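You operate a simulated robot arm through the tools that you are given. There is no shell and no other tool.

Carry out the task below with a simulated robot arm. There is one attempt and no reset: what you move stays moved.

TASK
Fill the papaya tub to its line from the matching large tub.
Fine: use the orange ladle and put it back; close the large tub again.

Only the result counts: the job must be done as asked and must still hold three seconds after the hand-in. Knocking over, shifting, dropping, spilling or breaking anything else fails it.

THE ROBOT
A 7-joint arm with a two-finger gripper, fixed in place. Base frame: the origin is on the floor under the middle of its stand, x ahead of it, y to its left, z up; the work surface is at about z = 0.76. Readings come in m, degrees, newtons and seconds.
With the tool pointing down near the work surface it reaches from about 0.34 to 0.72 m from the base axis. Its first joint turns from -66.0 to 66.0 degrees. Payload 2.45 kg.
The TCP is the grasp point between the finger pads, 0.026 m short of the fingertips. In the tool frame z runs along the fingers and y along their closing line. The gripper opens to 0.096 m; its body begins 0.069 m behind the TCP.
Orientation is that of the tool frame in the base frame, as [roll, pitch, yaw] about the fixed x, y, z axes, in that order (R = Rz(yaw) Ry(pitch) Rx(roll)). With the fingers straight down and closing along the base's y, the tool's x points along the base's -x, its y along +y and its z along -z.

THE INTERFACE
- The arm moves only by the tool servo_tool. Its argument "deltas" is a list of rows, each a list of 3 entries, a list of its own where there are three numbers: the shift along the base's x, y, z in m, then the turn, a rotation vector about the base's x, y, z in degrees, then the opening, from 0 (shut) to 1 (fully open). In form: [[[x, y, z], [ax, ay, az], gripper], ...]. A call has 1 to 20 rows; each row is the pose to reach, as a shift and turn from the pose commanded when the call began. Each row takes 0.2 s and may step no farther than 0.05 m and 8.6 degrees from the row before; otherwise, or with a gripper value out of range, the whole call is refused. Where a pose cannot be reached the arm comes as near as it can. A force on the tool above 40 N (or 10 N above the force at the start of the call, whichever is more), or a blocked arm, ends the call early, and 0.2 s more pass. Each finger travels about 0.05 m/s and halts on what it meets, pressing with about 41 N; the grip force reading is that of the motor and also rises with nothing between the fingers. The clock runs only during rows and for 0.2 s after the last one: add rows that repeat a pose to give the fingers time. It gives the time, the measured TCP pose, the force on the tool (base axes), the opening and the grip force at its end, in the units of the frame above (readings bear some noise), with the torque about the TCP (base axes, N m) and any sound that the robot's microphone picked up.
- Cameras (640 x 400 px; columns grow to the right, rows downward): "scene" is fixed at [0.1474, -0.3803, 1.4223]; the picture's right is [0.91, -0.41, 0.00], its down [-0.24, -0.54, -0.81] and it looks along [0.33, 0.74, -0.59] (base axes); focal length 238 px, centre (320, 200). "wrist" rides on the gripper at [0.082, 0.003, -0.098] in the tool frame; the picture's right is [-0.04, 1.00, 0.00], its down [-0.73, -0.03, -0.68] and it looks along [-0.68, -0.03, 0.73] (tool axes); focal length 256 px, centre (320, 200). There is no depth. A picture from a camera that has moved, and an enlarged one, comes with that camera's place and axes in the base frame and with its lens.
- capture(camera): a new picture of that camera. The clock stands still meanwhile.
- inspect(camera, box): a new picture of the part [left, top, right, bottom] of that camera's present view, enlarged. The clock stands still meanwhile.
- job_done(): hands the job in; it is judged then, once.

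Places have to be worked out from the pictures, the camera data and where the tool is seen. Open the gripper and draw the arm clear of the work before you hand the job in, unless the task says otherwise.

The tools are called after "Request:" as name(argument=value, ...) on one line, values as JSON. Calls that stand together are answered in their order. servo_tool: Moves the arm, as the interface text tells. Its arguments: {"type":"object","properties":{"deltas":{"type":"array","items":{"type":"array"}}},"required":["deltas"]} The other tools are called the same way: capture (camera) takes a picture; inspect (camera, box) takes an enlarged picture of a part of a camera's view; job_done () hands the job in.

At the start:

```text
clock: 0.0
eef_pos: [0.4239, -0.0317, 1.2292]
orientation: [-180.0, -0.1, 180.0]
wrist_force: [0.5, -0.4, -0.3]
torque: [-0.03, -0.01, -0.02]
gripper_width: 0.096
gripper_force: 0.1
```

scene: 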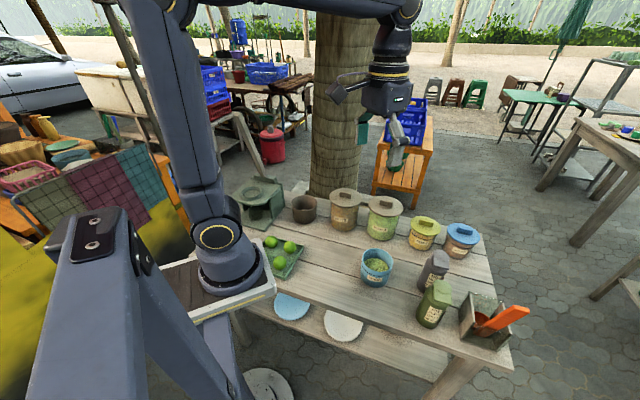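
wrist: 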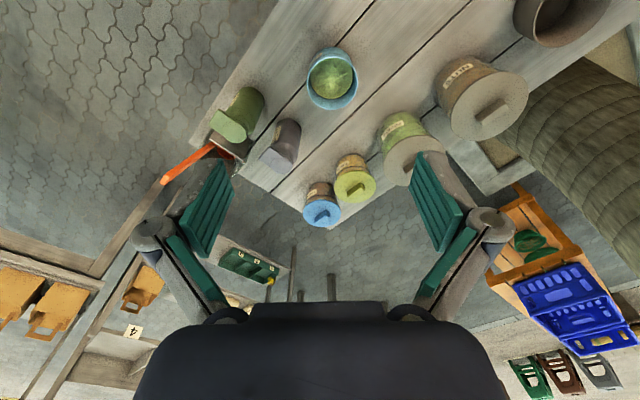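

I start by looking closely at the tubs, the ladle and the labels.

Request:
inspect(camera="scene", box=[320, 180, 500, 292])

Request:
inspect(camera="scene", box=[400, 240, 540, 350])

Request:
inspect(camera="wrist", box=[200, 40, 440, 230])

Request:
inspect(camera="scene", box=[220, 170, 400, 300])

```text
3.56 times, centred on (410, 236) of scene
camera zoom: at [0.1474, -0.3803, 1.4223], right [0.91, -0.41, 0.0], down [-0.24, -0.54, -0.81], along [0.33, 0.74, -0.59], focal length 847 px, centre (0, 72)
```

zoom: 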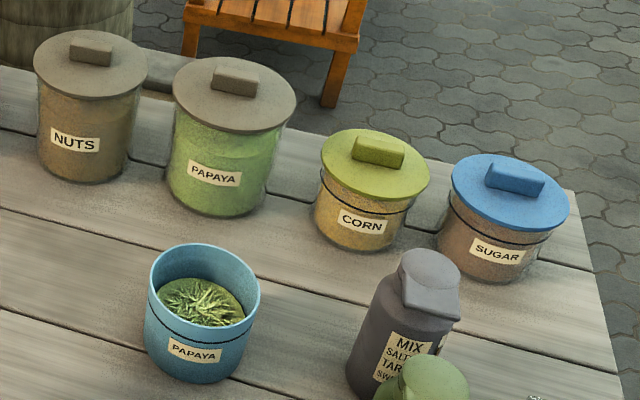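

```text
3.64 times, centred on (470, 295) of scene
camera zoom: at [0.1474, -0.3803, 1.4223], right [0.91, -0.41, 0.0], down [-0.24, -0.54, -0.81], along [0.33, 0.74, -0.59], focal length 867 px, centre (-226, -146)
```

zoom: 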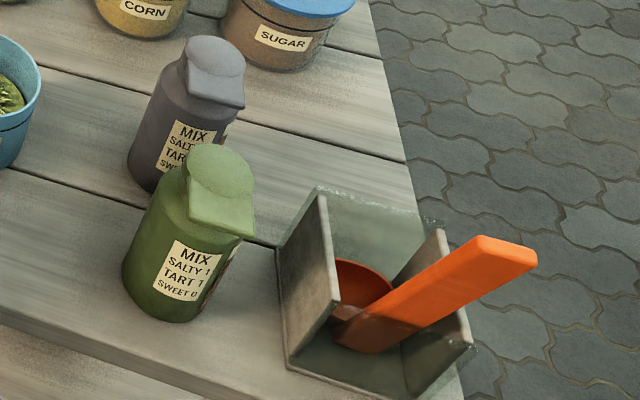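

```text
2.11 times, centred on (320, 135) of wrist
camera zoom: at [0.3419, -0.029, 1.3268], right [0.04, 1.0, 0.0], down [0.73, -0.03, 0.68], along [0.68, -0.03, -0.73], focal length 539 px, centre (320, 337)
```

zoom: 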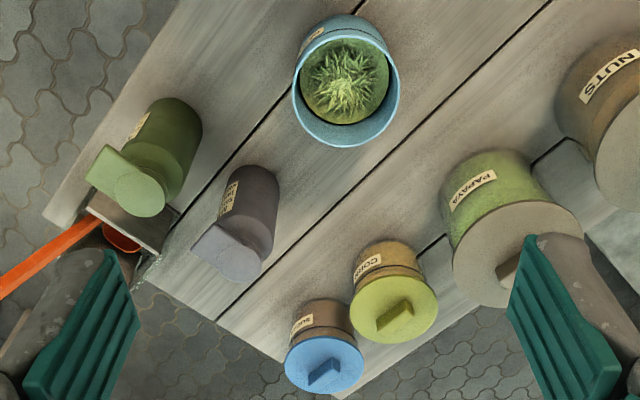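

```text
3.08 times, centred on (310, 235) of scene
camera zoom: at [0.1474, -0.3803, 1.4223], right [0.91, -0.41, 0.0], down [-0.24, -0.54, -0.81], along [0.33, 0.74, -0.59], focal length 733 px, centre (351, 92)
```

zoom: 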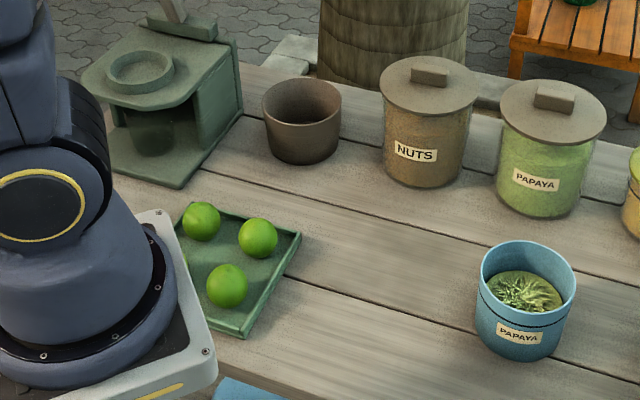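

The small blue open tub is labelled PAPAYA (about x 0.50, y -0.03), and the large PAPAYA tub with a grey knob lid is near (0.644, 0.145). The orange ladle stands in a holder near (0.67, -0.28), so I move the wrist camera over to look at it.

Request:
servo_tool(deltas=[[[0, -0.035, -0.025], [0, 0, 0], 1], [[0, -0.07, -0.05], [0, 0, 0], 1], [[0, -0.105, -0.075], [0, 0, 0], 1], [[0, -0.14, -0.1], [0, 0, 0], 1], [[0, -0.175, -0.125], [0, 0, 0], 1], [[0, -0.21, -0.15], [0, 0, 0], 1], [[0, -0.245, -0.175], [0, 0, 0], 1]])

Request:
capture(camera="wrist")

Request:
capture(camera="scene")

```text
clock: 1.6
eef_pos: [0.4238, -0.2771, 1.0514]
orientation: [-179.9, -0.1, 179.9]
wrist_force: [1.0, -1.0, 0.0]
torque: [0.0, 0.02, 0.01]
gripper_width: 0.0961
gripper_force: 0.2
```

```text
taken
camera wrist: at [0.3409, -0.2744, 1.148], right [0.04, 1.0, 0.0], down [0.73, -0.03, 0.68], along [0.68, -0.03, -0.73], focal length 256 px, centre (320, 200)
```

wrist: 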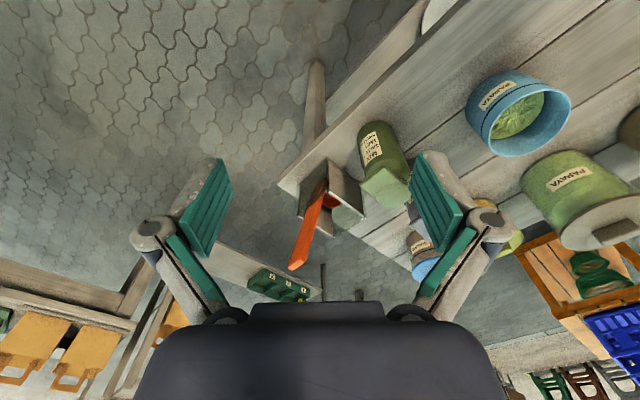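

```text
taken
```

scene: 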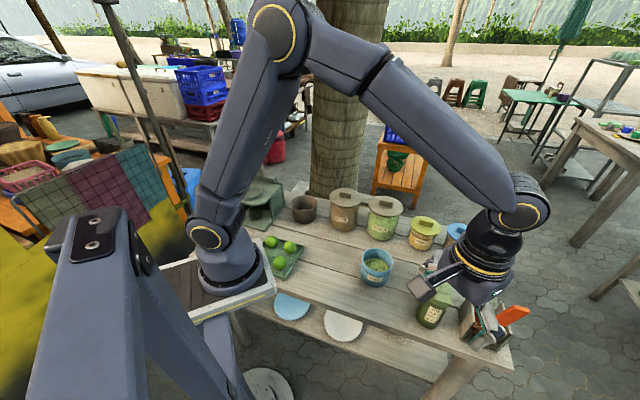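

The holder with the ladle is visible near pixel (325,205). I enlarge it to read the ladle geometry.

Request:
inspect(camera="wrist", box=[260, 140, 420, 280])

Request:
inspect(camera="scene", box=[440, 280, 560, 360])

```text
2.86 times, centred on (340, 210) of wrist
camera zoom: at [0.3409, -0.2744, 1.148], right [0.04, 1.0, 0.0], down [0.73, -0.03, 0.68], along [0.68, -0.03, -0.73], focal length 731 px, centre (263, 171)
```

zoom: 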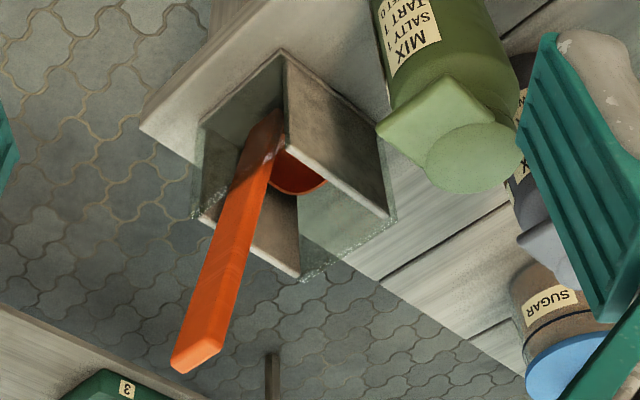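

```text
5.00 times, centred on (500, 320) of scene
camera zoom: at [0.1474, -0.3803, 1.4223], right [0.91, -0.41, 0.0], down [-0.24, -0.54, -0.81], along [0.33, 0.74, -0.59], focal length 1192 px, centre (-580, -400)
```

zoom: 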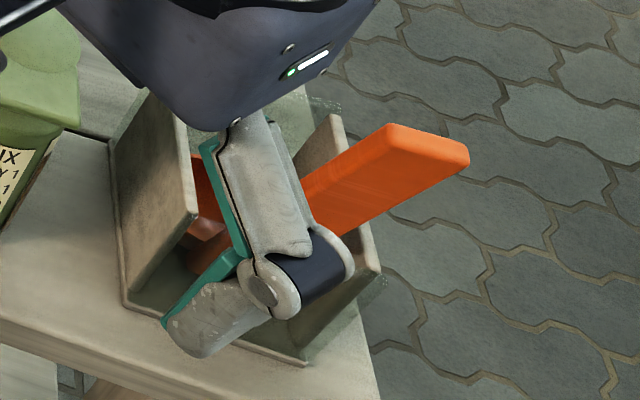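

The two views triangulate the ladle: handle tip near (0.627, -0.317, 0.96), bowl near (0.667, -0.266, 0.80), holder centre near (0.663, -0.268). I tilt the camera to look down into the holder and see the bowl's shape and the handle's orientation.

Request:
servo_tool(deltas=[[[0.03, 0, 0.015], [0, 7.5, 0], 1], [[0.06, 0, 0.03], [0, 15, 0], 1], [[0.09, 0, 0.045], [0, 22.5, 0], 1], [[0.12, 0, 0.06], [0, 30, 0], 1]])

Request:
inspect(camera="wrist", box=[240, 100, 400, 200])

Request:
capture(camera="wrist")

```text
clock: 2.6
eef_pos: [0.5321, -0.2767, 1.109]
orientation: [-180.0, -27.7, 179.9]
wrist_force: [0.4, 0.5, -0.1]
torque: [-0.03, -0.01, -0.04]
gripper_width: 0.096
gripper_force: 0.0
out of reach, approached as far as the arm can: row 4
```

```text
4.00 times, centred on (320, 150) of wrist
camera zoom: at [0.5048, -0.2741, 1.2319], right [0.04, 1.0, -0.02], down [0.96, -0.03, 0.26], along [0.26, -0.03, -0.96], focal length 1024 px, centre (320, 400)
```

zoom: 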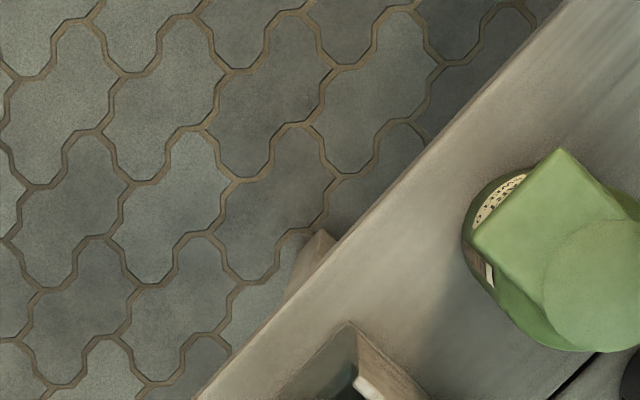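

```text
taken
camera wrist: at [0.5048, -0.2741, 1.2319], right [0.04, 1.0, -0.02], down [0.96, -0.03, 0.26], along [0.26, -0.03, -0.96], focal length 256 px, centre (320, 200)
```

wrist: 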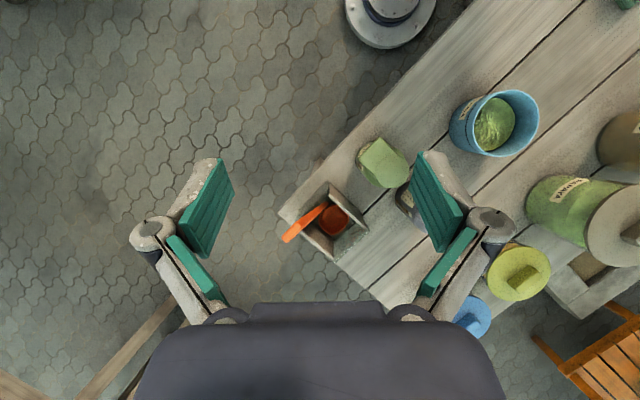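

Now the holder is seen nearly from above near pixel (325,220). I enlarge it.

Request:
inspect(camera="wrist", box=[270, 170, 390, 270])

Request:
inspect(camera="wrist", box=[430, 70, 640, 280])

```text
4.00 times, centred on (330, 220) of wrist
camera zoom: at [0.5048, -0.2741, 1.2319], right [0.04, 1.0, -0.02], down [0.96, -0.03, 0.26], along [0.26, -0.03, -0.96], focal length 1024 px, centre (280, 120)
```

zoom: 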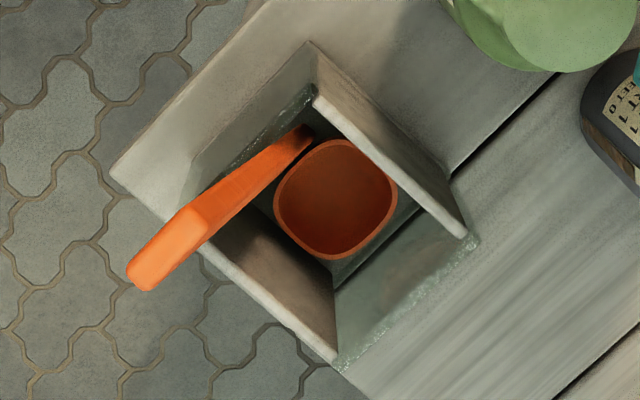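

```text
1.90 times, centred on (535, 175) of wrist
camera zoom: at [0.5048, -0.2741, 1.2319], right [0.04, 1.0, -0.02], down [0.96, -0.03, 0.26], along [0.26, -0.03, -0.96], focal length 488 px, centre (-90, 248)
```

zoom: 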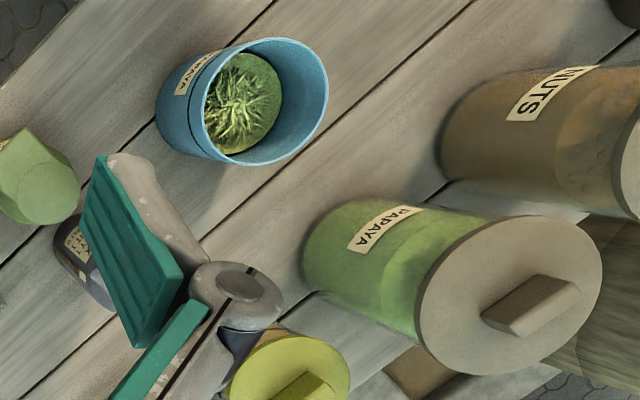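

The ladle is a dipping cup with an upright handle on its side. I zoom tightly on the handle tip to learn its cross-section orientation.

Request:
inspect(camera="wrist", box=[275, 195, 331, 245])

Request:
inspect(camera="scene", box=[455, 285, 545, 355])

```text
8.00 times, centred on (303, 220) of wrist
camera zoom: at [0.5048, -0.2741, 1.2319], right [0.04, 1.0, -0.02], down [0.96, -0.03, 0.26], along [0.26, -0.03, -0.96], focal length 2048 px, centre (456, 40)
```

zoom: 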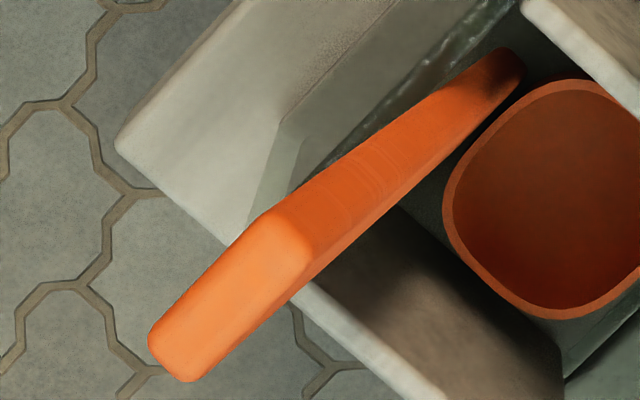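

```text
5.71 times, centred on (500, 320) of scene
camera zoom: at [0.1473, -0.3802, 1.4223], right [0.91, -0.41, 0.0], down [-0.24, -0.54, -0.81], along [0.33, 0.74, -0.59], focal length 1362 px, centre (-709, -486)
```

zoom: 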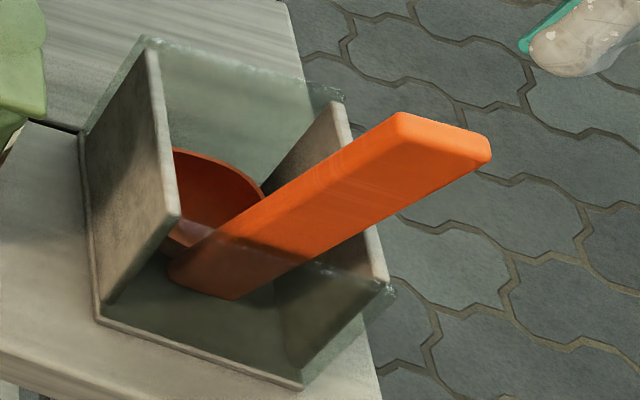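

The handle is a flat bar about 25 mm wide by 10 mm thick, with its wide side along roughly (0.69, -0.72). Before planning the grasp I return to vertical in free air and test how far the wrist can turn about the vertical.

Request:
servo_tool(deltas=[[[-0.02, 0.03, 0.01], [0, -7, 0], 1], [[-0.04, 0.06, 0.02], [0, -14, 0], 1], [[-0.06, 0.09, 0.03], [0, -21, 0], 1], [[-0.08, 0.12, 0.04], [0, -28, 0], 1], [[-0.09, 0.15, 0.04], [0, -28, 0], 1]])

Request:
servo_tool(deltas=[[[0, 0, 0], [0, 0, 8.5], 1], [[0, 0, 0], [0, 0, 17], 1], [[0, 0, 0], [0, 0, 25.5], 1], [[0, 0, 0], [0, 0, 34], 1], [[0, 0, 0], [0, 0, 42.5], 1], [[0, 0, 0], [0, 0, 51], 1], [[0, 0, 0], [0, 0, 59.5], 1], [[0, 0, 0], [0, 0, 68], 1], [[0, 0, 0], [0, 0, 76.5], 1], [[0, 0, 0], [0, 0, 85], 1], [[0, 0, 0], [0, 0, 93.5], 1], [[0, 0, 0], [0, 0, 102], 1]])

Request:
capture(camera="wrist")

```text
clock: 3.8
eef_pos: [0.4448, -0.1239, 1.1503]
orientation: [-180.0, -2.0, 179.8]
wrist_force: [0.2, 0.3, -0.8]
torque: [-0.03, 0.01, -0.01]
gripper_width: 0.0961
gripper_force: 0.1
```

```text
clock: 6.4
eef_pos: [0.4442, -0.1272, 1.1496]
orientation: [180.0, -1.9, -77.9]
wrist_force: [1.0, 0.3, -0.5]
torque: [0.04, 0.0, 0.0]
gripper_width: 0.0961
gripper_force: 0.0
```

```text
taken
camera wrist: at [0.4563, -0.2044, 1.2486], right [-0.99, -0.17, 0.0], down [-0.13, 0.75, 0.65], along [-0.11, 0.64, -0.76], focal length 256 px, centre (320, 200)
```

wrist: 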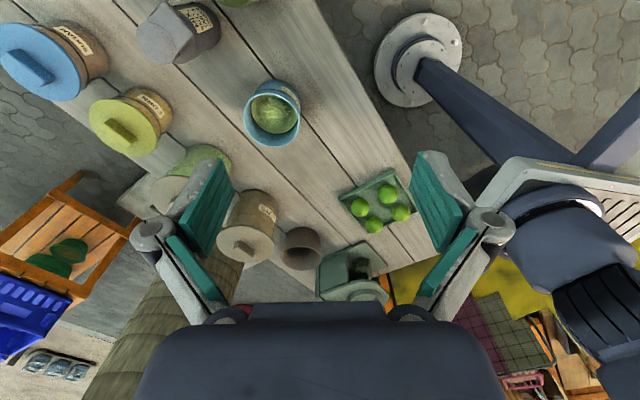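

Turning +102° works. I continue the same way to see whether a full 180° flip is reachable.

Request:
servo_tool(deltas=[[[0, 0, 0], [0, 0, 8.5], 1], [[0, 0, 0], [0, 0, 17], 1], [[0, 0, 0], [0, 0, 25.5], 1], [[0, 0, 0], [0, 0, 34], 1], [[0, 0, 0], [0, 0, 42.5], 1], [[0, 0, 0], [0, 0, 51], 1], [[0, 0, 0], [0, 0, 59.5], 1], [[0, 0, 0], [0, 0, 68], 1], [[0, 0, 0], [0, 0, 76.5], 1], [[0, 0, 0], [0, 0, 85], 1]])

Request:
capture(camera="wrist")

```text
clock: 8.6
eef_pos: [0.5109, -0.09, 1.1359]
orientation: [179.9, -1.9, 7.0]
wrist_force: [-0.5, 0.6, 0.2]
torque: [-0.02, 0.03, -0.02]
gripper_width: 0.0959
gripper_force: 0.1
out of reach, approached as far as the arm can: row 7, 8, 9, 10
```

```text
taken
camera wrist: at [0.5883, -0.084, 1.236], right [0.08, -1.0, 0.0], down [-0.75, -0.06, 0.65], along [-0.65, -0.05, -0.76], focal length 256 px, centre (320, 200)
```

wrist: 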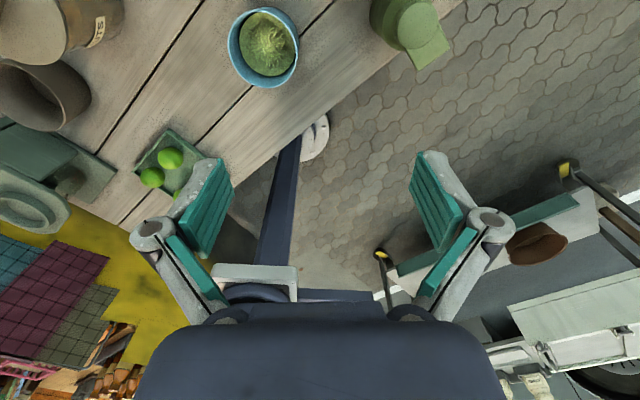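

The flip nearly reaches its limit, so the default yaw side is the more flexible one. I turn back and move over toward the large papaya tub to view its lid and knob.

Request:
servo_tool(deltas=[[[0, 0, 0], [0, 0, -8.5], 1], [[0, 0, 0], [0, 0, -17], 1], [[0, 0, 0], [0, 0, -25.5], 1], [[0, 0, 0], [0, 0, -34], 1], [[0, 0, 0], [0, 0, -42.5], 1], [[0, 0, 0], [0, 0, -51], 1], [[0, 0, 0], [0, 0, -59.5], 1], [[0, 0, 0], [0, 0, -68], 1], [[0, 0, 0], [0, 0, -76.5], 1], [[0, 0, 0], [0, 0, -85], 1], [[0, 0, 0], [0, 0, -93.5], 1], [[0, 0, 0], [0, 0, -102], 1], [[0, 0, 0], [0, 0, -110.5], 1], [[0, 0, 0], [0, 0, -119], 1], [[0, 0, 0], [0, 0, -127.5], 1], [[0, 0, 0], [0, 0, -136], 1], [[0, 0, 0], [0, 0, -144.5], 1], [[0, 0, 0], [0, 0, -153], 1], [[0, 0, 0], [0, 0, -161.5], 1], [[0, 0, 0], [0, 0, -170], 1]])

Request:
servo_tool(deltas=[[[0, 0.04, 0], [0, 0, -5], 1], [[0, 0.08, 0], [0, 0, -10], 1], [[0, 0.12, 0], [0, 0, -17], 1], [[0, 0.16, 0], [0, 0, -17], 1], [[0, 0.2, 0], [0, 0, -17], 1]])

Request:
capture(camera="wrist")

```text
clock: 12.8
eef_pos: [0.5058, -0.0893, 1.1343]
orientation: [179.9, -2.1, -163.3]
wrist_force: [0.2, 0.3, 1.4]
torque: [0.0, -0.01, 0.03]
gripper_width: 0.0958
gripper_force: 0.1
```

```text
clock: 14.0
eef_pos: [0.505, 0.1112, 1.1366]
orientation: [180.0, -2.0, 180.0]
wrist_force: [-0.2, -0.2, -0.3]
torque: [0.0, 0.0, 0.02]
gripper_width: 0.0964
gripper_force: 0.1
```

```text
taken
camera wrist: at [0.4261, 0.1147, 1.2368], right [0.04, 1.0, 0.0], down [0.76, -0.03, 0.65], along [0.65, -0.03, -0.76], focal length 256 px, centre (320, 200)
```

wrist: 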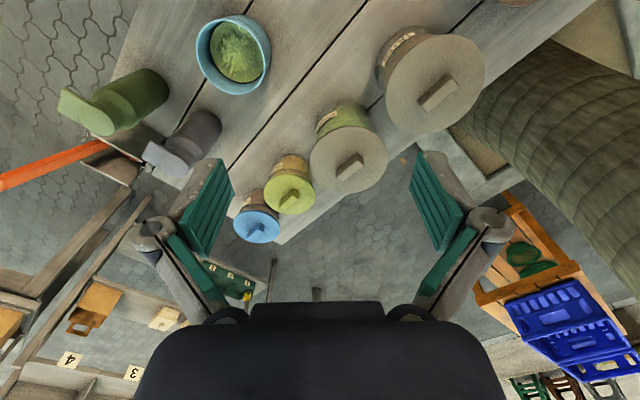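

The big papaya lid with its knob is at about pixel (349,160). I enlarge it to measure knob position and direction.

Request:
inspect(camera="wrist", box=[285, 85, 413, 205])

Request:
inspect(camera="wrist", box=[180, 0, 308, 110])

Request:
inspect(camera="scene", box=[350, 190, 410, 240])

```text
3.33 times, centred on (349, 145) of wrist
camera zoom: at [0.4261, 0.1147, 1.2368], right [0.04, 1.0, 0.0], down [0.76, -0.03, 0.65], along [0.65, -0.03, -0.76], focal length 853 px, centre (223, 383)
```

zoom: 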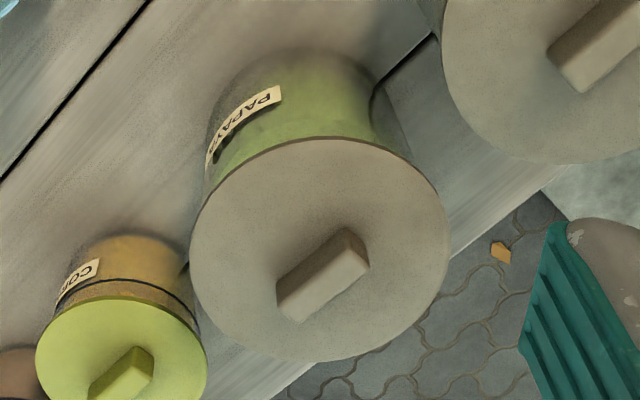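

```text
3.64 times, centred on (244, 55) of wrist
camera zoom: at [0.4261, 0.1147, 1.2368], right [0.04, 1.0, 0.0], down [0.76, -0.03, 0.65], along [0.65, -0.03, -0.76], focal length 931 px, centre (596, 727)
```

zoom: 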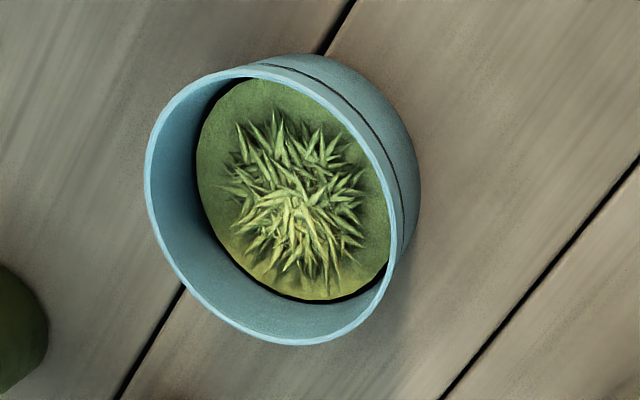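

```text
8.00 times, centred on (380, 215) of scene
camera zoom: at [0.1473, -0.3803, 1.4223], right [0.91, -0.41, 0.0], down [-0.24, -0.54, -0.81], along [0.33, 0.74, -0.59], focal length 1907 px, centre (-160, 80)
```

zoom: 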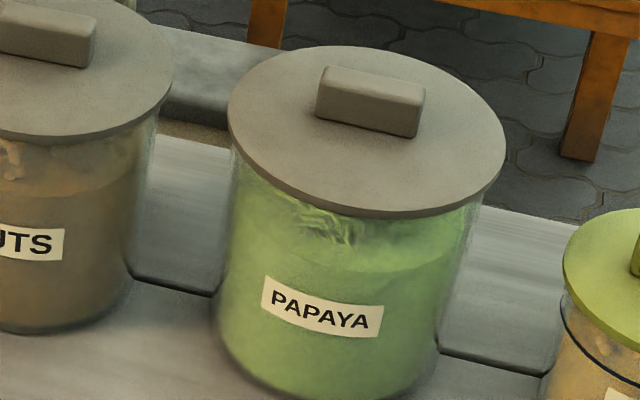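

The lid centre and knob triangulate to about (0.650, 0.151), knob top z≈0.913, lid top z≈0.887, knob long axis at about -48°. I level the tool, move above the knob and turn so the fingers close across its narrow side.

Request:
servo_tool(deltas=[[[0.02, 0.005, -0.005], [0, -2, 0], 1], [[0.05, 0.015, -0.015], [0, -2, 0], 1]])

Request:
servo_tool(deltas=[[[0.015, 0.004, -0.01], [0, 0, -8], 1], [[0.03, 0.008, -0.02], [0, 0, -16], 1], [[0.045, 0.012, -0.03], [0, 0, -24], 1], [[0.06, 0.016, -0.04], [0, 0, -32], 1], [[0.075, 0.02, -0.05], [0, 0, -40], 1], [[0.095, 0.025, -0.06], [0, 0, -48], 1], [[0.095, 0.025, -0.06], [0, 0, -48], 1]])

Request:
capture(camera="wrist")

Request:
inspect(camera="scene", box=[340, 140, 450, 250])

```text
clock: 14.6
eef_pos: [0.5571, 0.1251, 1.1192]
orientation: [-180.0, 0.1, -180.0]
wrist_force: [-0.8, 0.1, -0.2]
torque: [-0.01, 0.05, -0.03]
gripper_width: 0.0961
gripper_force: 0.0
```

```text
clock: 16.2
eef_pos: [0.6512, 0.1485, 1.059]
orientation: [-179.9, 0.1, 132.0]
wrist_force: [0.9, -0.2, -0.1]
torque: [-0.01, 0.0, -0.01]
gripper_width: 0.0958
gripper_force: 0.0
```

```text
taken
camera wrist: at [0.5984, 0.2111, 1.1568], right [0.77, 0.64, 0.0], down [0.47, -0.57, 0.68], along [0.43, -0.52, -0.73], focal length 256 px, centre (320, 200)
```

wrist: 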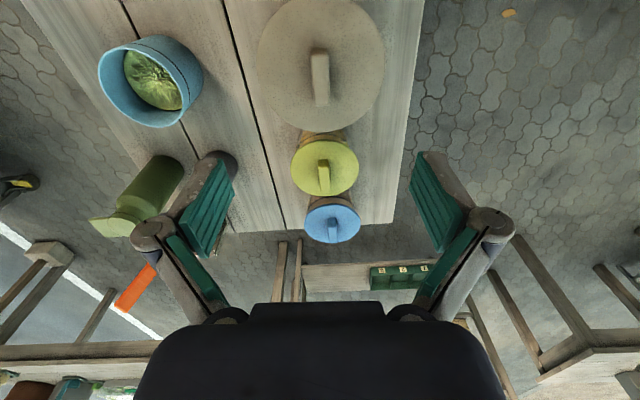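

```text
3.64 times, centred on (395, 195) of scene
camera zoom: at [0.1474, -0.3803, 1.4223], right [0.91, -0.41, 0.0], down [-0.24, -0.54, -0.81], along [0.33, 0.74, -0.59], focal length 867 px, centre (47, 218)
```

zoom: 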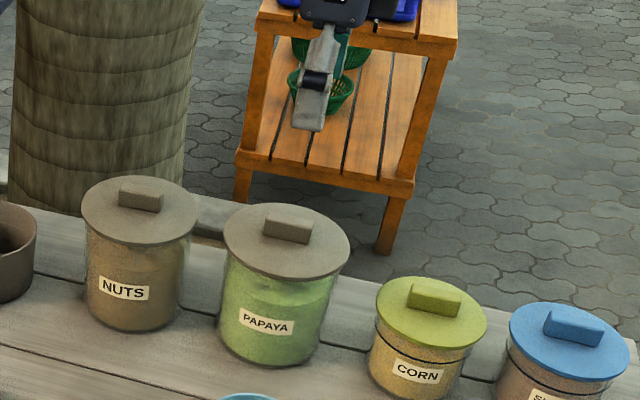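

The tool is above the knob and the knob appears along the image's vertical. I zoom to refine its centre and direction relative to the fingers.

Request:
inspect(camera="wrist", box=[250, 0, 390, 130])

```text
3.08 times, centred on (320, 65) of wrist
camera zoom: at [0.5984, 0.2111, 1.1568], right [0.77, 0.64, 0.0], down [0.47, -0.57, 0.68], along [0.43, -0.52, -0.73], focal length 788 px, centre (320, 615)
```

zoom: 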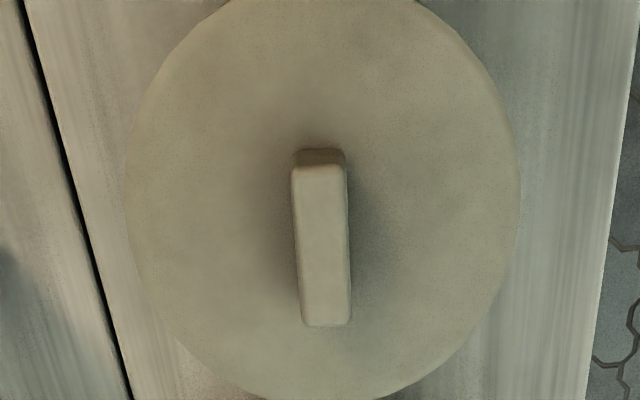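

The knob is centred between the fingers to within about 2 mm and aligned. I descend to just around the knob, staying above the lid surface.

Request:
servo_tool(deltas=[[[0, 0, -0.04], [0, 0, 0], 1], [[0, 0, -0.08], [0, 0, 0], 1], [[0, 0, -0.11], [0, 0, 0], 1], [[0, 0, -0.13], [0, 0, 0], 1], [[0, 0, -0.134], [0, 0, 0], 1]])

Request:
inspect(camera="scene", box=[350, 160, 430, 240])

Request:
capture(camera="wrist")

```text
clock: 17.4
eef_pos: [0.6473, 0.1498, 0.9246]
orientation: [-179.9, 0.0, 132.0]
wrist_force: [-0.5, 0.8, -1.0]
torque: [0.02, -0.01, 0.01]
gripper_width: 0.0963
gripper_force: 0.0
```

```text
5.00 times, centred on (390, 200) of scene
camera zoom: at [0.1474, -0.3803, 1.4223], right [0.91, -0.41, 0.0], down [-0.24, -0.54, -0.81], along [0.33, 0.74, -0.59], focal length 1192 px, centre (-30, 200)
```

zoom: 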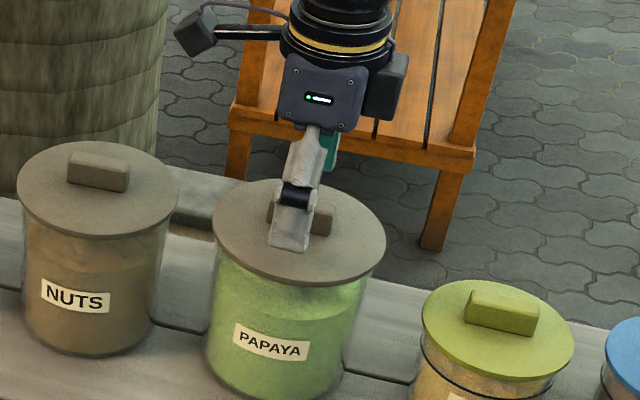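

```text
taken
camera wrist: at [0.5957, 0.2127, 1.0213], right [0.77, 0.64, 0.0], down [0.47, -0.56, 0.68], along [0.43, -0.52, -0.73], focal length 256 px, centre (320, 200)
```

wrist: 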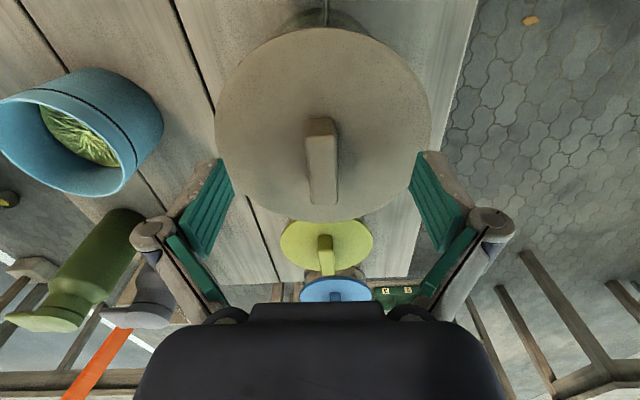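

Fingers straddle the knob with tips roughly 1 cm above the lid. I go 5 mm lower and close gently on the knob.

Request:
servo_tool(deltas=[[[0, 0, -0.005], [0, 0, 0], 1], [[0, 0, -0.005], [0, 0, 0], 0.6], [[0, 0, -0.005], [0, 0, 0], 0.3], [[0, 0, -0.005], [0, 0, 0], 0.1], [[0, 0, -0.005], [0, 0, 0], 0.1], [[0, 0, -0.005], [0, 0, 0], 0], [[0, 0, -0.005], [0, 0, 0], 0], [[0, 0, -0.005], [0, 0, 0], 0]])

Request:
inspect(camera="scene", box=[350, 160, 430, 240])

Request:
capture(camera="wrist")

```text
clock: 19.2
eef_pos: [0.6501, 0.1494, 0.9205]
orientation: [179.9, 0.0, 132.0]
wrist_force: [0.1, -0.5, 0.3]
torque: [0.02, 0.01, 0.02]
gripper_width: 0.015
gripper_force: 41.2
heard: snap
```

```text
5.00 times, centred on (390, 200) of scene
camera zoom: at [0.1474, -0.3803, 1.4223], right [0.91, -0.41, 0.0], down [-0.24, -0.54, -0.81], along [0.33, 0.74, -0.59], focal length 1192 px, centre (-30, 200)
```

zoom: 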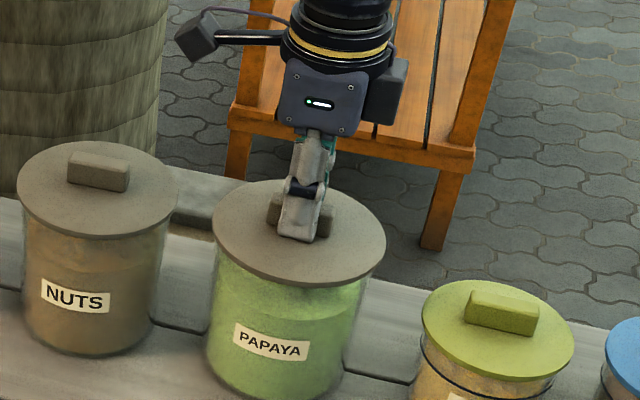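

```text
taken
camera wrist: at [0.5969, 0.2126, 1.0173], right [0.77, 0.64, 0.0], down [0.47, -0.56, 0.68], along [0.43, -0.52, -0.73], focal length 256 px, centre (320, 200)
```

wrist: 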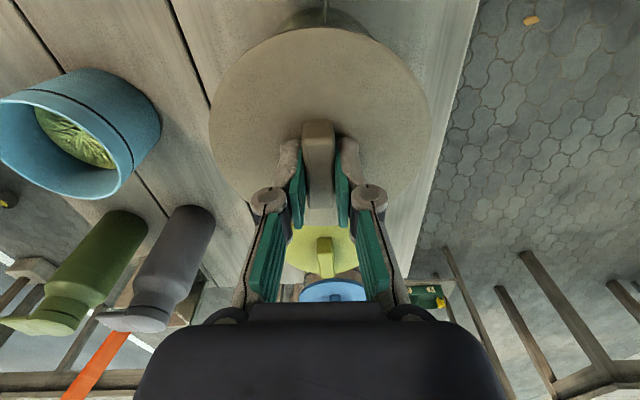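

The knob is held (width 15 mm, grip 41 N); a snap was heard on closing. I lift slowly by 3 cm and check whether only the lid comes up.

Request:
servo_tool(deltas=[[[0, 0, 0.003], [0, 0, 0], 0], [[0, 0, 0.006], [0, 0, 0], 0], [[0, 0, 0.01], [0, 0, 0], 0], [[0, 0, 0.016], [0, 0, 0], 0], [[0, 0, 0.023], [0, 0, 0], 0], [[0, 0, 0.03], [0, 0, 0], 0]])

Request:
inspect(camera="scene", box=[350, 150, 440, 240])

```text
clock: 20.6
eef_pos: [0.6502, 0.1506, 0.9508]
orientation: [180.0, -0.1, 132.0]
wrist_force: [0.4, -0.2, 0.4]
torque: [0.01, -0.03, 0.04]
gripper_width: 0.0148
gripper_force: 41.2
```

```text
4.44 times, centred on (395, 195) of scene
camera zoom: at [0.1474, -0.3803, 1.4223], right [0.91, -0.41, 0.0], down [-0.24, -0.54, -0.81], along [0.33, 0.74, -0.59], focal length 1059 px, centre (-13, 222)
```

zoom: 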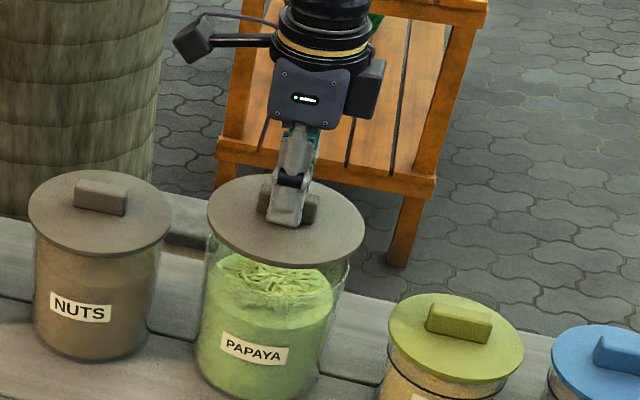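

Only the lid came up; the tub is still in place. I raise it and carry it over to the free table area near (0.41, 0.09).

Request:
servo_tool(deltas=[[[0, 0, 0.03], [0, 0, 0], 0], [[0, 0, 0.06], [0, 0, 0], 0], [[-0.04, -0.01, 0.06], [0, 0, 0], 0], [[-0.08, -0.02, 0.06], [0, 0, 0], 0], [[-0.12, -0.03, 0.06], [0, 0, 0], 0], [[-0.16, -0.04, 0.06], [0, 0, 0], 0], [[-0.2, -0.05, 0.06], [0, 0, 0], 0], [[-0.24, -0.06, 0.06], [0, 0, 0], 0], [[-0.24, -0.06, 0.06], [0, 0, 0], 0]])

Request:
capture(camera="wrist")

Request:
capture(camera="scene")

```text
clock: 22.6
eef_pos: [0.4098, 0.0917, 1.013]
orientation: [180.0, 0.0, 131.9]
wrist_force: [-0.3, -0.1, 0.0]
torque: [0.02, -0.01, 0.04]
gripper_width: 0.0142
gripper_force: 40.7
```

```text
taken
camera wrist: at [0.3575, 0.1543, 1.1095], right [0.77, 0.64, 0.0], down [0.47, -0.56, 0.68], along [0.43, -0.52, -0.73], focal length 256 px, centre (320, 200)
```

wrist: 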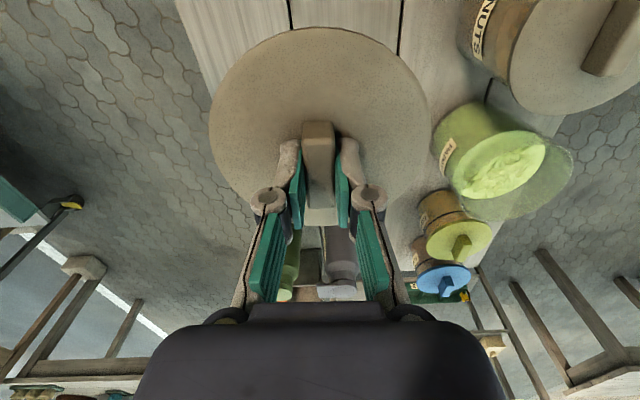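

```text
taken
```

scene: 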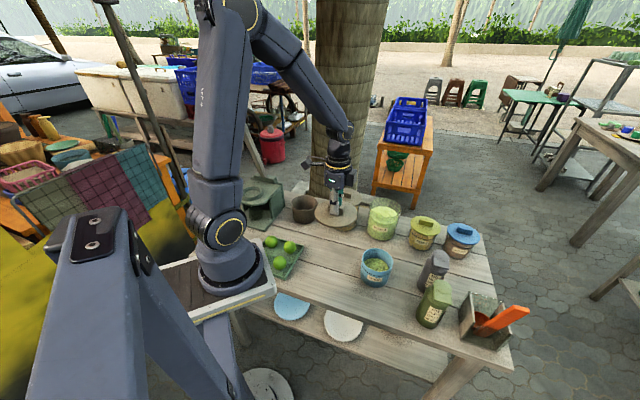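

The lid hangs over free table between the lime tray and the blue tub. I shift it slightly further from the tub and lower it most of the way.

Request:
servo_tool(deltas=[[[-0.004, 0.004, -0.04], [0, 0, 0], 0], [[-0.008, 0.008, -0.08], [0, 0, 0], 0], [[-0.008, 0.008, -0.12], [0, 0, 0], 0], [[-0.008, 0.008, -0.16], [0, 0, 0], 0], [[-0.008, 0.008, -0.18], [0, 0, 0], 0], [[-0.008, 0.008, -0.185], [0, 0, 0], 0]])

Request:
inspect(camera="scene", box=[270, 200, 410, 300])

```text
clock: 24.0
eef_pos: [0.4023, 0.099, 0.8268]
orientation: [180.0, 0.0, 132.0]
wrist_force: [0.9, -0.8, -0.1]
torque: [-0.01, 0.03, 0.02]
gripper_width: 0.0149
gripper_force: 40.4
```

```text
4.00 times, centred on (340, 250) of scene
camera zoom: at [0.1474, -0.3803, 1.4223], right [0.91, -0.41, 0.0], down [-0.24, -0.54, -0.81], along [0.33, 0.74, -0.59], focal length 953 px, centre (240, 0)
```

zoom: 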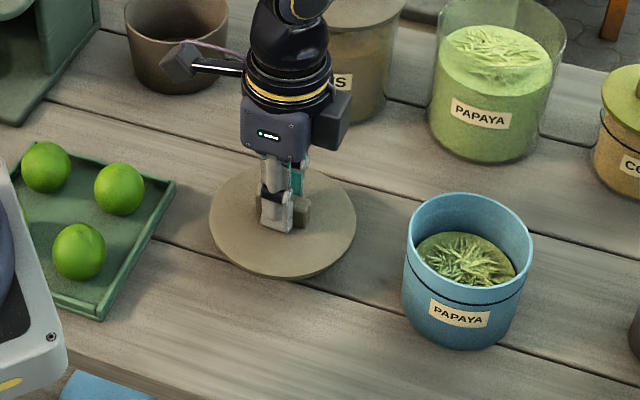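

There is clear space all round. I lower in small steps and watch the force for contact.

Request:
servo_tool(deltas=[[[0, 0, -0.004], [0, 0, 0], 0], [[0, 0, -0.008], [0, 0, 0], 0]])

Request:
servo_tool(deltas=[[[0, 0, -0.003], [0, 0, 0], 0]])

Request:
servo_tool(deltas=[[[0, 0, -0.003], [0, 0, 0], 0]])

Request:
inspect(camera="scene", box=[300, 220, 370, 280])

```text
clock: 24.6
eef_pos: [0.4019, 0.098, 0.8181]
orientation: [180.0, 0.0, 132.0]
wrist_force: [0.4, 0.5, 0.5]
torque: [-0.02, -0.02, 0.03]
gripper_width: 0.0148
gripper_force: 41.5
```

```text
clock: 25.0
eef_pos: [0.4031, 0.0977, 0.8148]
orientation: [-180.0, 0.0, 132.0]
wrist_force: [0.4, -0.3, -1.3]
torque: [0.0, 0.01, -0.01]
gripper_width: 0.0148
gripper_force: 40.8
```

```text
clock: 25.4
eef_pos: [0.4016, 0.0986, 0.8126]
orientation: [-180.0, -0.1, 132.0]
wrist_force: [0.1, 0.5, 0.1]
torque: [0.01, -0.02, 0.03]
gripper_width: 0.0148
gripper_force: 41.2
```

```text
6.67 times, centred on (335, 250) of scene
camera zoom: at [0.1474, -0.3803, 1.4223], right [0.91, -0.41, 0.0], down [-0.24, -0.54, -0.81], along [0.33, 0.74, -0.59], focal length 1589 px, centre (220, -133)
```

zoom: 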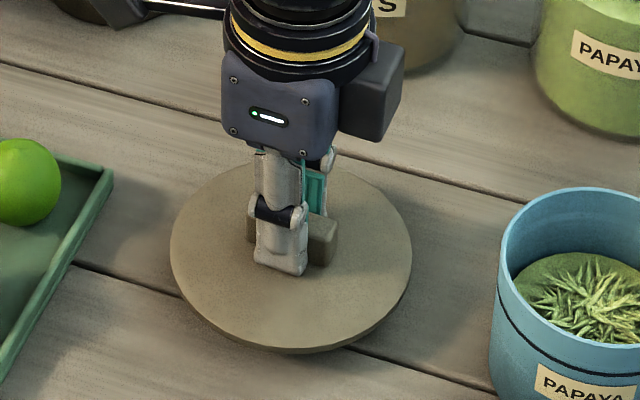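

No contact force yet at z=0.8126. I keep lowering in 2–3 mm steps.

Request:
servo_tool(deltas=[[[0, 0, -0.003], [0, 0, 0], 0]])

Request:
servo_tool(deltas=[[[0, 0, -0.002], [0, 0, 0], 0]])

Request:
servo_tool(deltas=[[[0, 0, -0.002], [0, 0, 0], 0]])

Request:
inspect(camera="scene", box=[300, 220, 370, 280])

```text
clock: 25.8
eef_pos: [0.4044, 0.0987, 0.8093]
orientation: [180.0, -0.1, 132.1]
wrist_force: [-0.1, -0.2, 0.6]
torque: [0.0, 0.02, 0.02]
gripper_width: 0.015
gripper_force: 41.0
```

```text
clock: 26.2
eef_pos: [0.4032, 0.0983, 0.8077]
orientation: [180.0, 0.0, 132.0]
wrist_force: [0.8, 0.7, -0.2]
torque: [0.01, 0.02, 0.03]
gripper_width: 0.015
gripper_force: 40.5
```

```text
clock: 26.6
eef_pos: [0.4038, 0.0981, 0.8043]
orientation: [180.0, 0.0, 132.0]
wrist_force: [0.6, 0.3, -1.0]
torque: [0.03, -0.02, 0.01]
gripper_width: 0.0148
gripper_force: 40.9
```

```text
6.67 times, centred on (335, 250) of scene
camera zoom: at [0.1474, -0.3803, 1.4223], right [0.91, -0.41, 0.0], down [-0.24, -0.54, -0.81], along [0.33, 0.74, -0.59], focal length 1589 px, centre (220, -133)
```

zoom: 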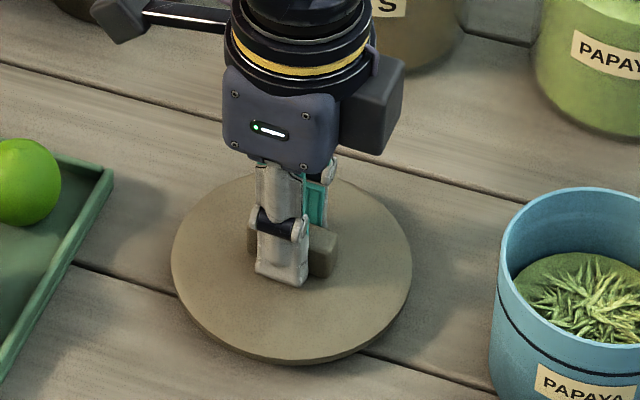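

Still no contact at z=0.8043; the lid's shadow gap is nearly closed. I continue in small steps.

Request:
servo_tool(deltas=[[[0, 0, -0.002], [0, 0, 0], 0]])

Request:
servo_tool(deltas=[[[0, 0, -0.002], [0, 0, 0], 0]])

Request:
servo_tool(deltas=[[[0, 0, -0.002], [0, 0, 0], 0]])

Request:
inspect(camera="scene", box=[300, 220, 370, 280])

```text
clock: 27.0
eef_pos: [0.4033, 0.0982, 0.8035]
orientation: [-179.9, 0.0, 132.0]
wrist_force: [-1.8, -2.7, 9.1]
torque: [-0.04, 0.06, -0.01]
gripper_width: 0.0147
gripper_force: 40.7
```

```text
clock: 27.4
eef_pos: [0.4021, 0.0991, 0.8034]
orientation: [-180.0, 0.1, 131.9]
wrist_force: [-3.6, -1.4, 16.4]
torque: [0.0, 0.11, 0.01]
gripper_width: 0.0147
gripper_force: 41.4
stopped in row 1: the force on the tool passed its limit at 49 N (the readings are from after the stop); the commanded pose is now the measured one
```

```text
clock: 27.8
eef_pos: [0.4027, 0.098, 0.8027]
orientation: [179.9, 0.1, 131.9]
wrist_force: [-2.5, -1.5, 16.4]
torque: [-0.01, 0.11, 0.01]
gripper_width: 0.0148
gripper_force: 41.0
stopped in row 1: the force on the tool passed its limit at 48 N (the readings are from after the stop); the commanded pose is now the measured one
```

```text
6.67 times, centred on (335, 250) of scene
camera zoom: at [0.1471, -0.3804, 1.4223], right [0.91, -0.41, 0.0], down [-0.24, -0.54, -0.81], along [0.33, 0.74, -0.59], focal length 1589 px, centre (220, -133)
```

zoom: 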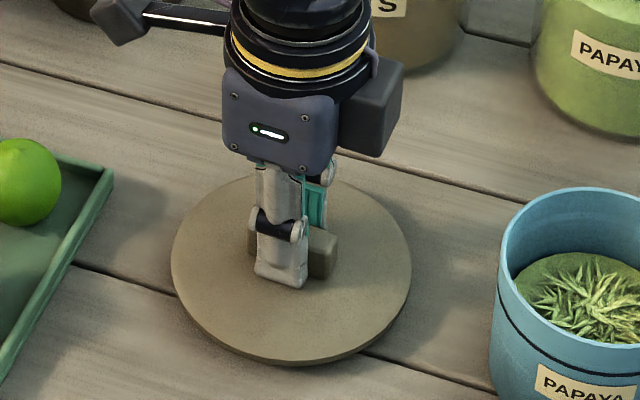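

The lid rests on the table (contact at TCP z≈0.803). I relieve the pressure by a millimetre, open, and rise straight up.

Request:
servo_tool(deltas=[[[0, 0, 0.001], [0, 0, 0], 0], [[0, 0, 0.001], [0, 0, 0], 0.3], [[0, 0, 0.001], [0, 0, 0], 0.6], [[0, 0, 0.001], [0, 0, 0], 0.8], [[0, 0, 0.001], [0, 0, 0], 0.8], [[0, 0, 0.001], [0, 0, 0], 0.8], [[0, 0, 0.02], [0, 0, 0], 0.8], [[0, 0, 0.06], [0, 0, 0], 1], [[0, 0, 0.11], [0, 0, 0], 1], [[0, 0, 0.16], [0, 0, 0], 1], [[0, 0, 0.21], [0, 0, 0], 1], [[0, 0, 0.26], [0, 0, 0], 1]])

Request:
capture(camera="wrist")

Request:
capture(camera="scene")

```text
clock: 30.4
eef_pos: [0.4019, 0.0938, 1.0619]
orientation: [179.9, 0.2, 131.9]
wrist_force: [0.2, 0.0, 0.3]
torque: [-0.02, 0.0, 0.03]
gripper_width: 0.0962
gripper_force: 0.1
```

```text
taken
camera wrist: at [0.3489, 0.1561, 1.1588], right [0.77, 0.64, 0.0], down [0.47, -0.57, 0.68], along [0.43, -0.52, -0.73], focal length 256 px, centre (320, 200)
```

wrist: 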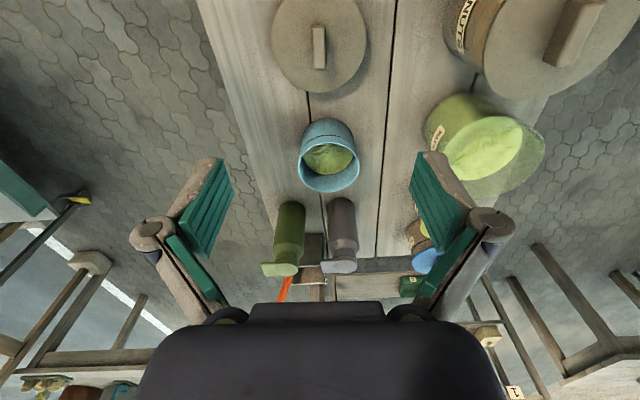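

```text
taken
```

scene: 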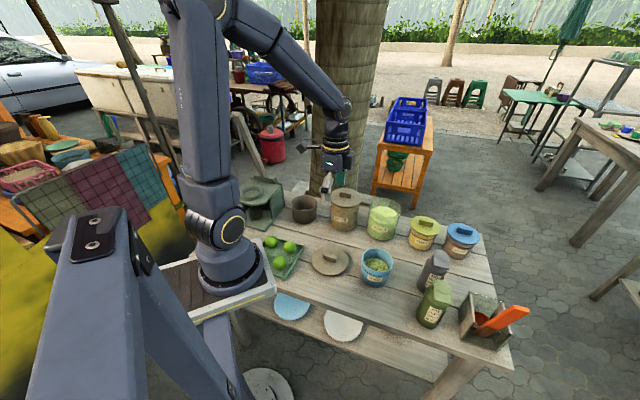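

The lid sits flat on the table. Next I check the open large tub's fill level and the small tub's line.

Request:
inspect(camera="scene", box=[355, 195, 415, 245])

Request:
inspect(camera="scene", box=[350, 240, 402, 290])

Request:
inspect(camera="wrist", box=[280, 100, 380, 200])

```text
8.00 times, centred on (385, 220) of scene
camera zoom: at [0.1474, -0.3803, 1.4223], right [0.91, -0.41, 0.0], down [-0.24, -0.54, -0.81], along [0.33, 0.74, -0.59], focal length 1907 px, centre (-200, 40)
```

zoom: 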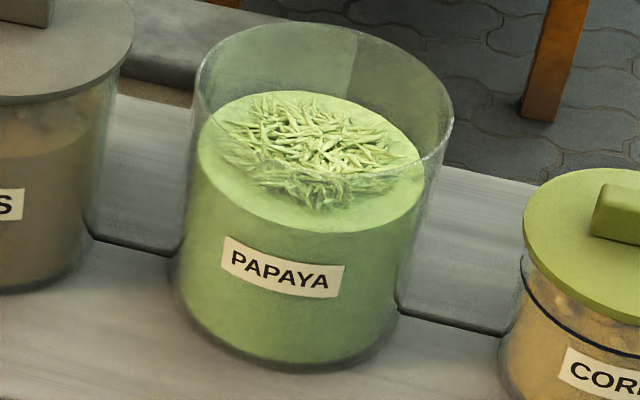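

```text
8.00 times, centred on (376, 265) of scene
camera zoom: at [0.1474, -0.3803, 1.4223], right [0.91, -0.41, 0.0], down [-0.24, -0.54, -0.81], along [0.33, 0.74, -0.59], focal length 1907 px, centre (-128, -320)
```

zoom: 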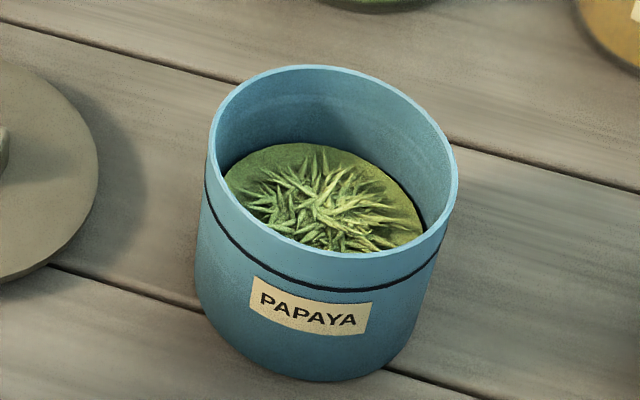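

```text
4.00 times, centred on (330, 150) of wrist
camera zoom: at [0.3489, 0.1561, 1.1588], right [0.77, 0.64, 0.0], down [0.47, -0.57, 0.68], along [0.43, -0.52, -0.73], focal length 1024 px, centre (280, 400)
```

zoom: 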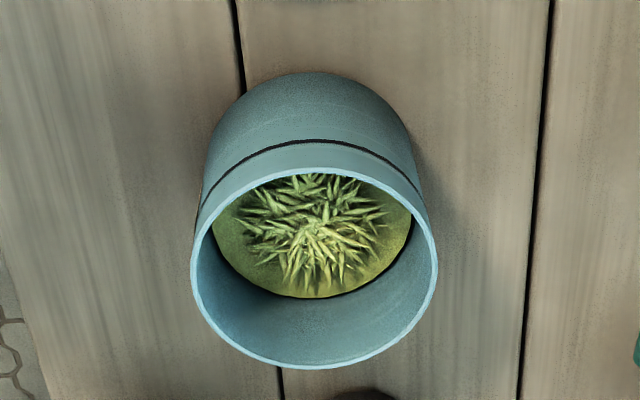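

Estimates: small tub at (0.506, -0.014) with rim z≈0.840, line ≈0.825 and content ≈0.801; large tub rim ≈0.88, content ≈0.843. I now move above the ladle at safe height, keeping this yaw, to measure the handle accurately.

Request:
servo_tool(deltas=[[[0.02, -0.04, 0.01], [0, 0, 0], 1], [[0.04, -0.08, 0.02], [0, 0, 0], 1], [[0.06, -0.12, 0.03], [0, 0, 0], 1], [[0.08, -0.16, 0.03], [0, 0, 0], 1], [[0.1, -0.2, 0.03], [0, 0, 0], 1], [[0.12, -0.24, 0.03], [0, 0, 0], 1], [[0.14, -0.28, 0.03], [0, 0, 0], 1], [[0.16, -0.32, 0.03], [0, 0, 0], 1], [[0.18, -0.36, 0.03], [0, 0, 0], 1], [[0.2, -0.39, 0.03], [0, 0, 0], 1], [[0.2, -0.39, 0.03], [0, 0, 0], 1]])

Request:
capture(camera="wrist")

```text
clock: 32.8
eef_pos: [0.6034, -0.2924, 1.0894]
orientation: [180.0, 0.0, 131.9]
wrist_force: [-0.6, 0.4, 0.0]
torque: [0.03, 0.02, 0.03]
gripper_width: 0.096
gripper_force: 0.0
```

```text
taken
camera wrist: at [0.5509, -0.2302, 1.1869], right [0.77, 0.64, 0.0], down [0.47, -0.57, 0.68], along [0.43, -0.52, -0.73], focal length 256 px, centre (320, 200)
```

wrist: 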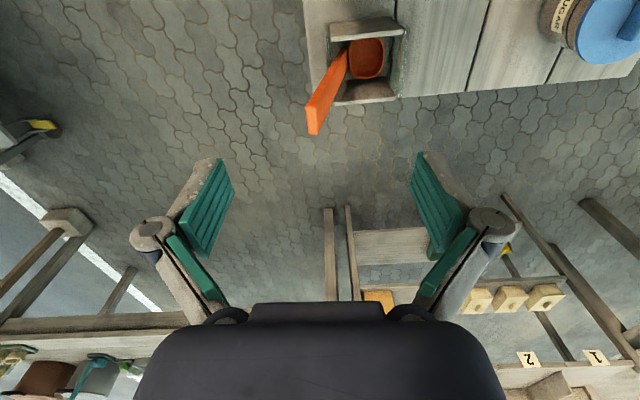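

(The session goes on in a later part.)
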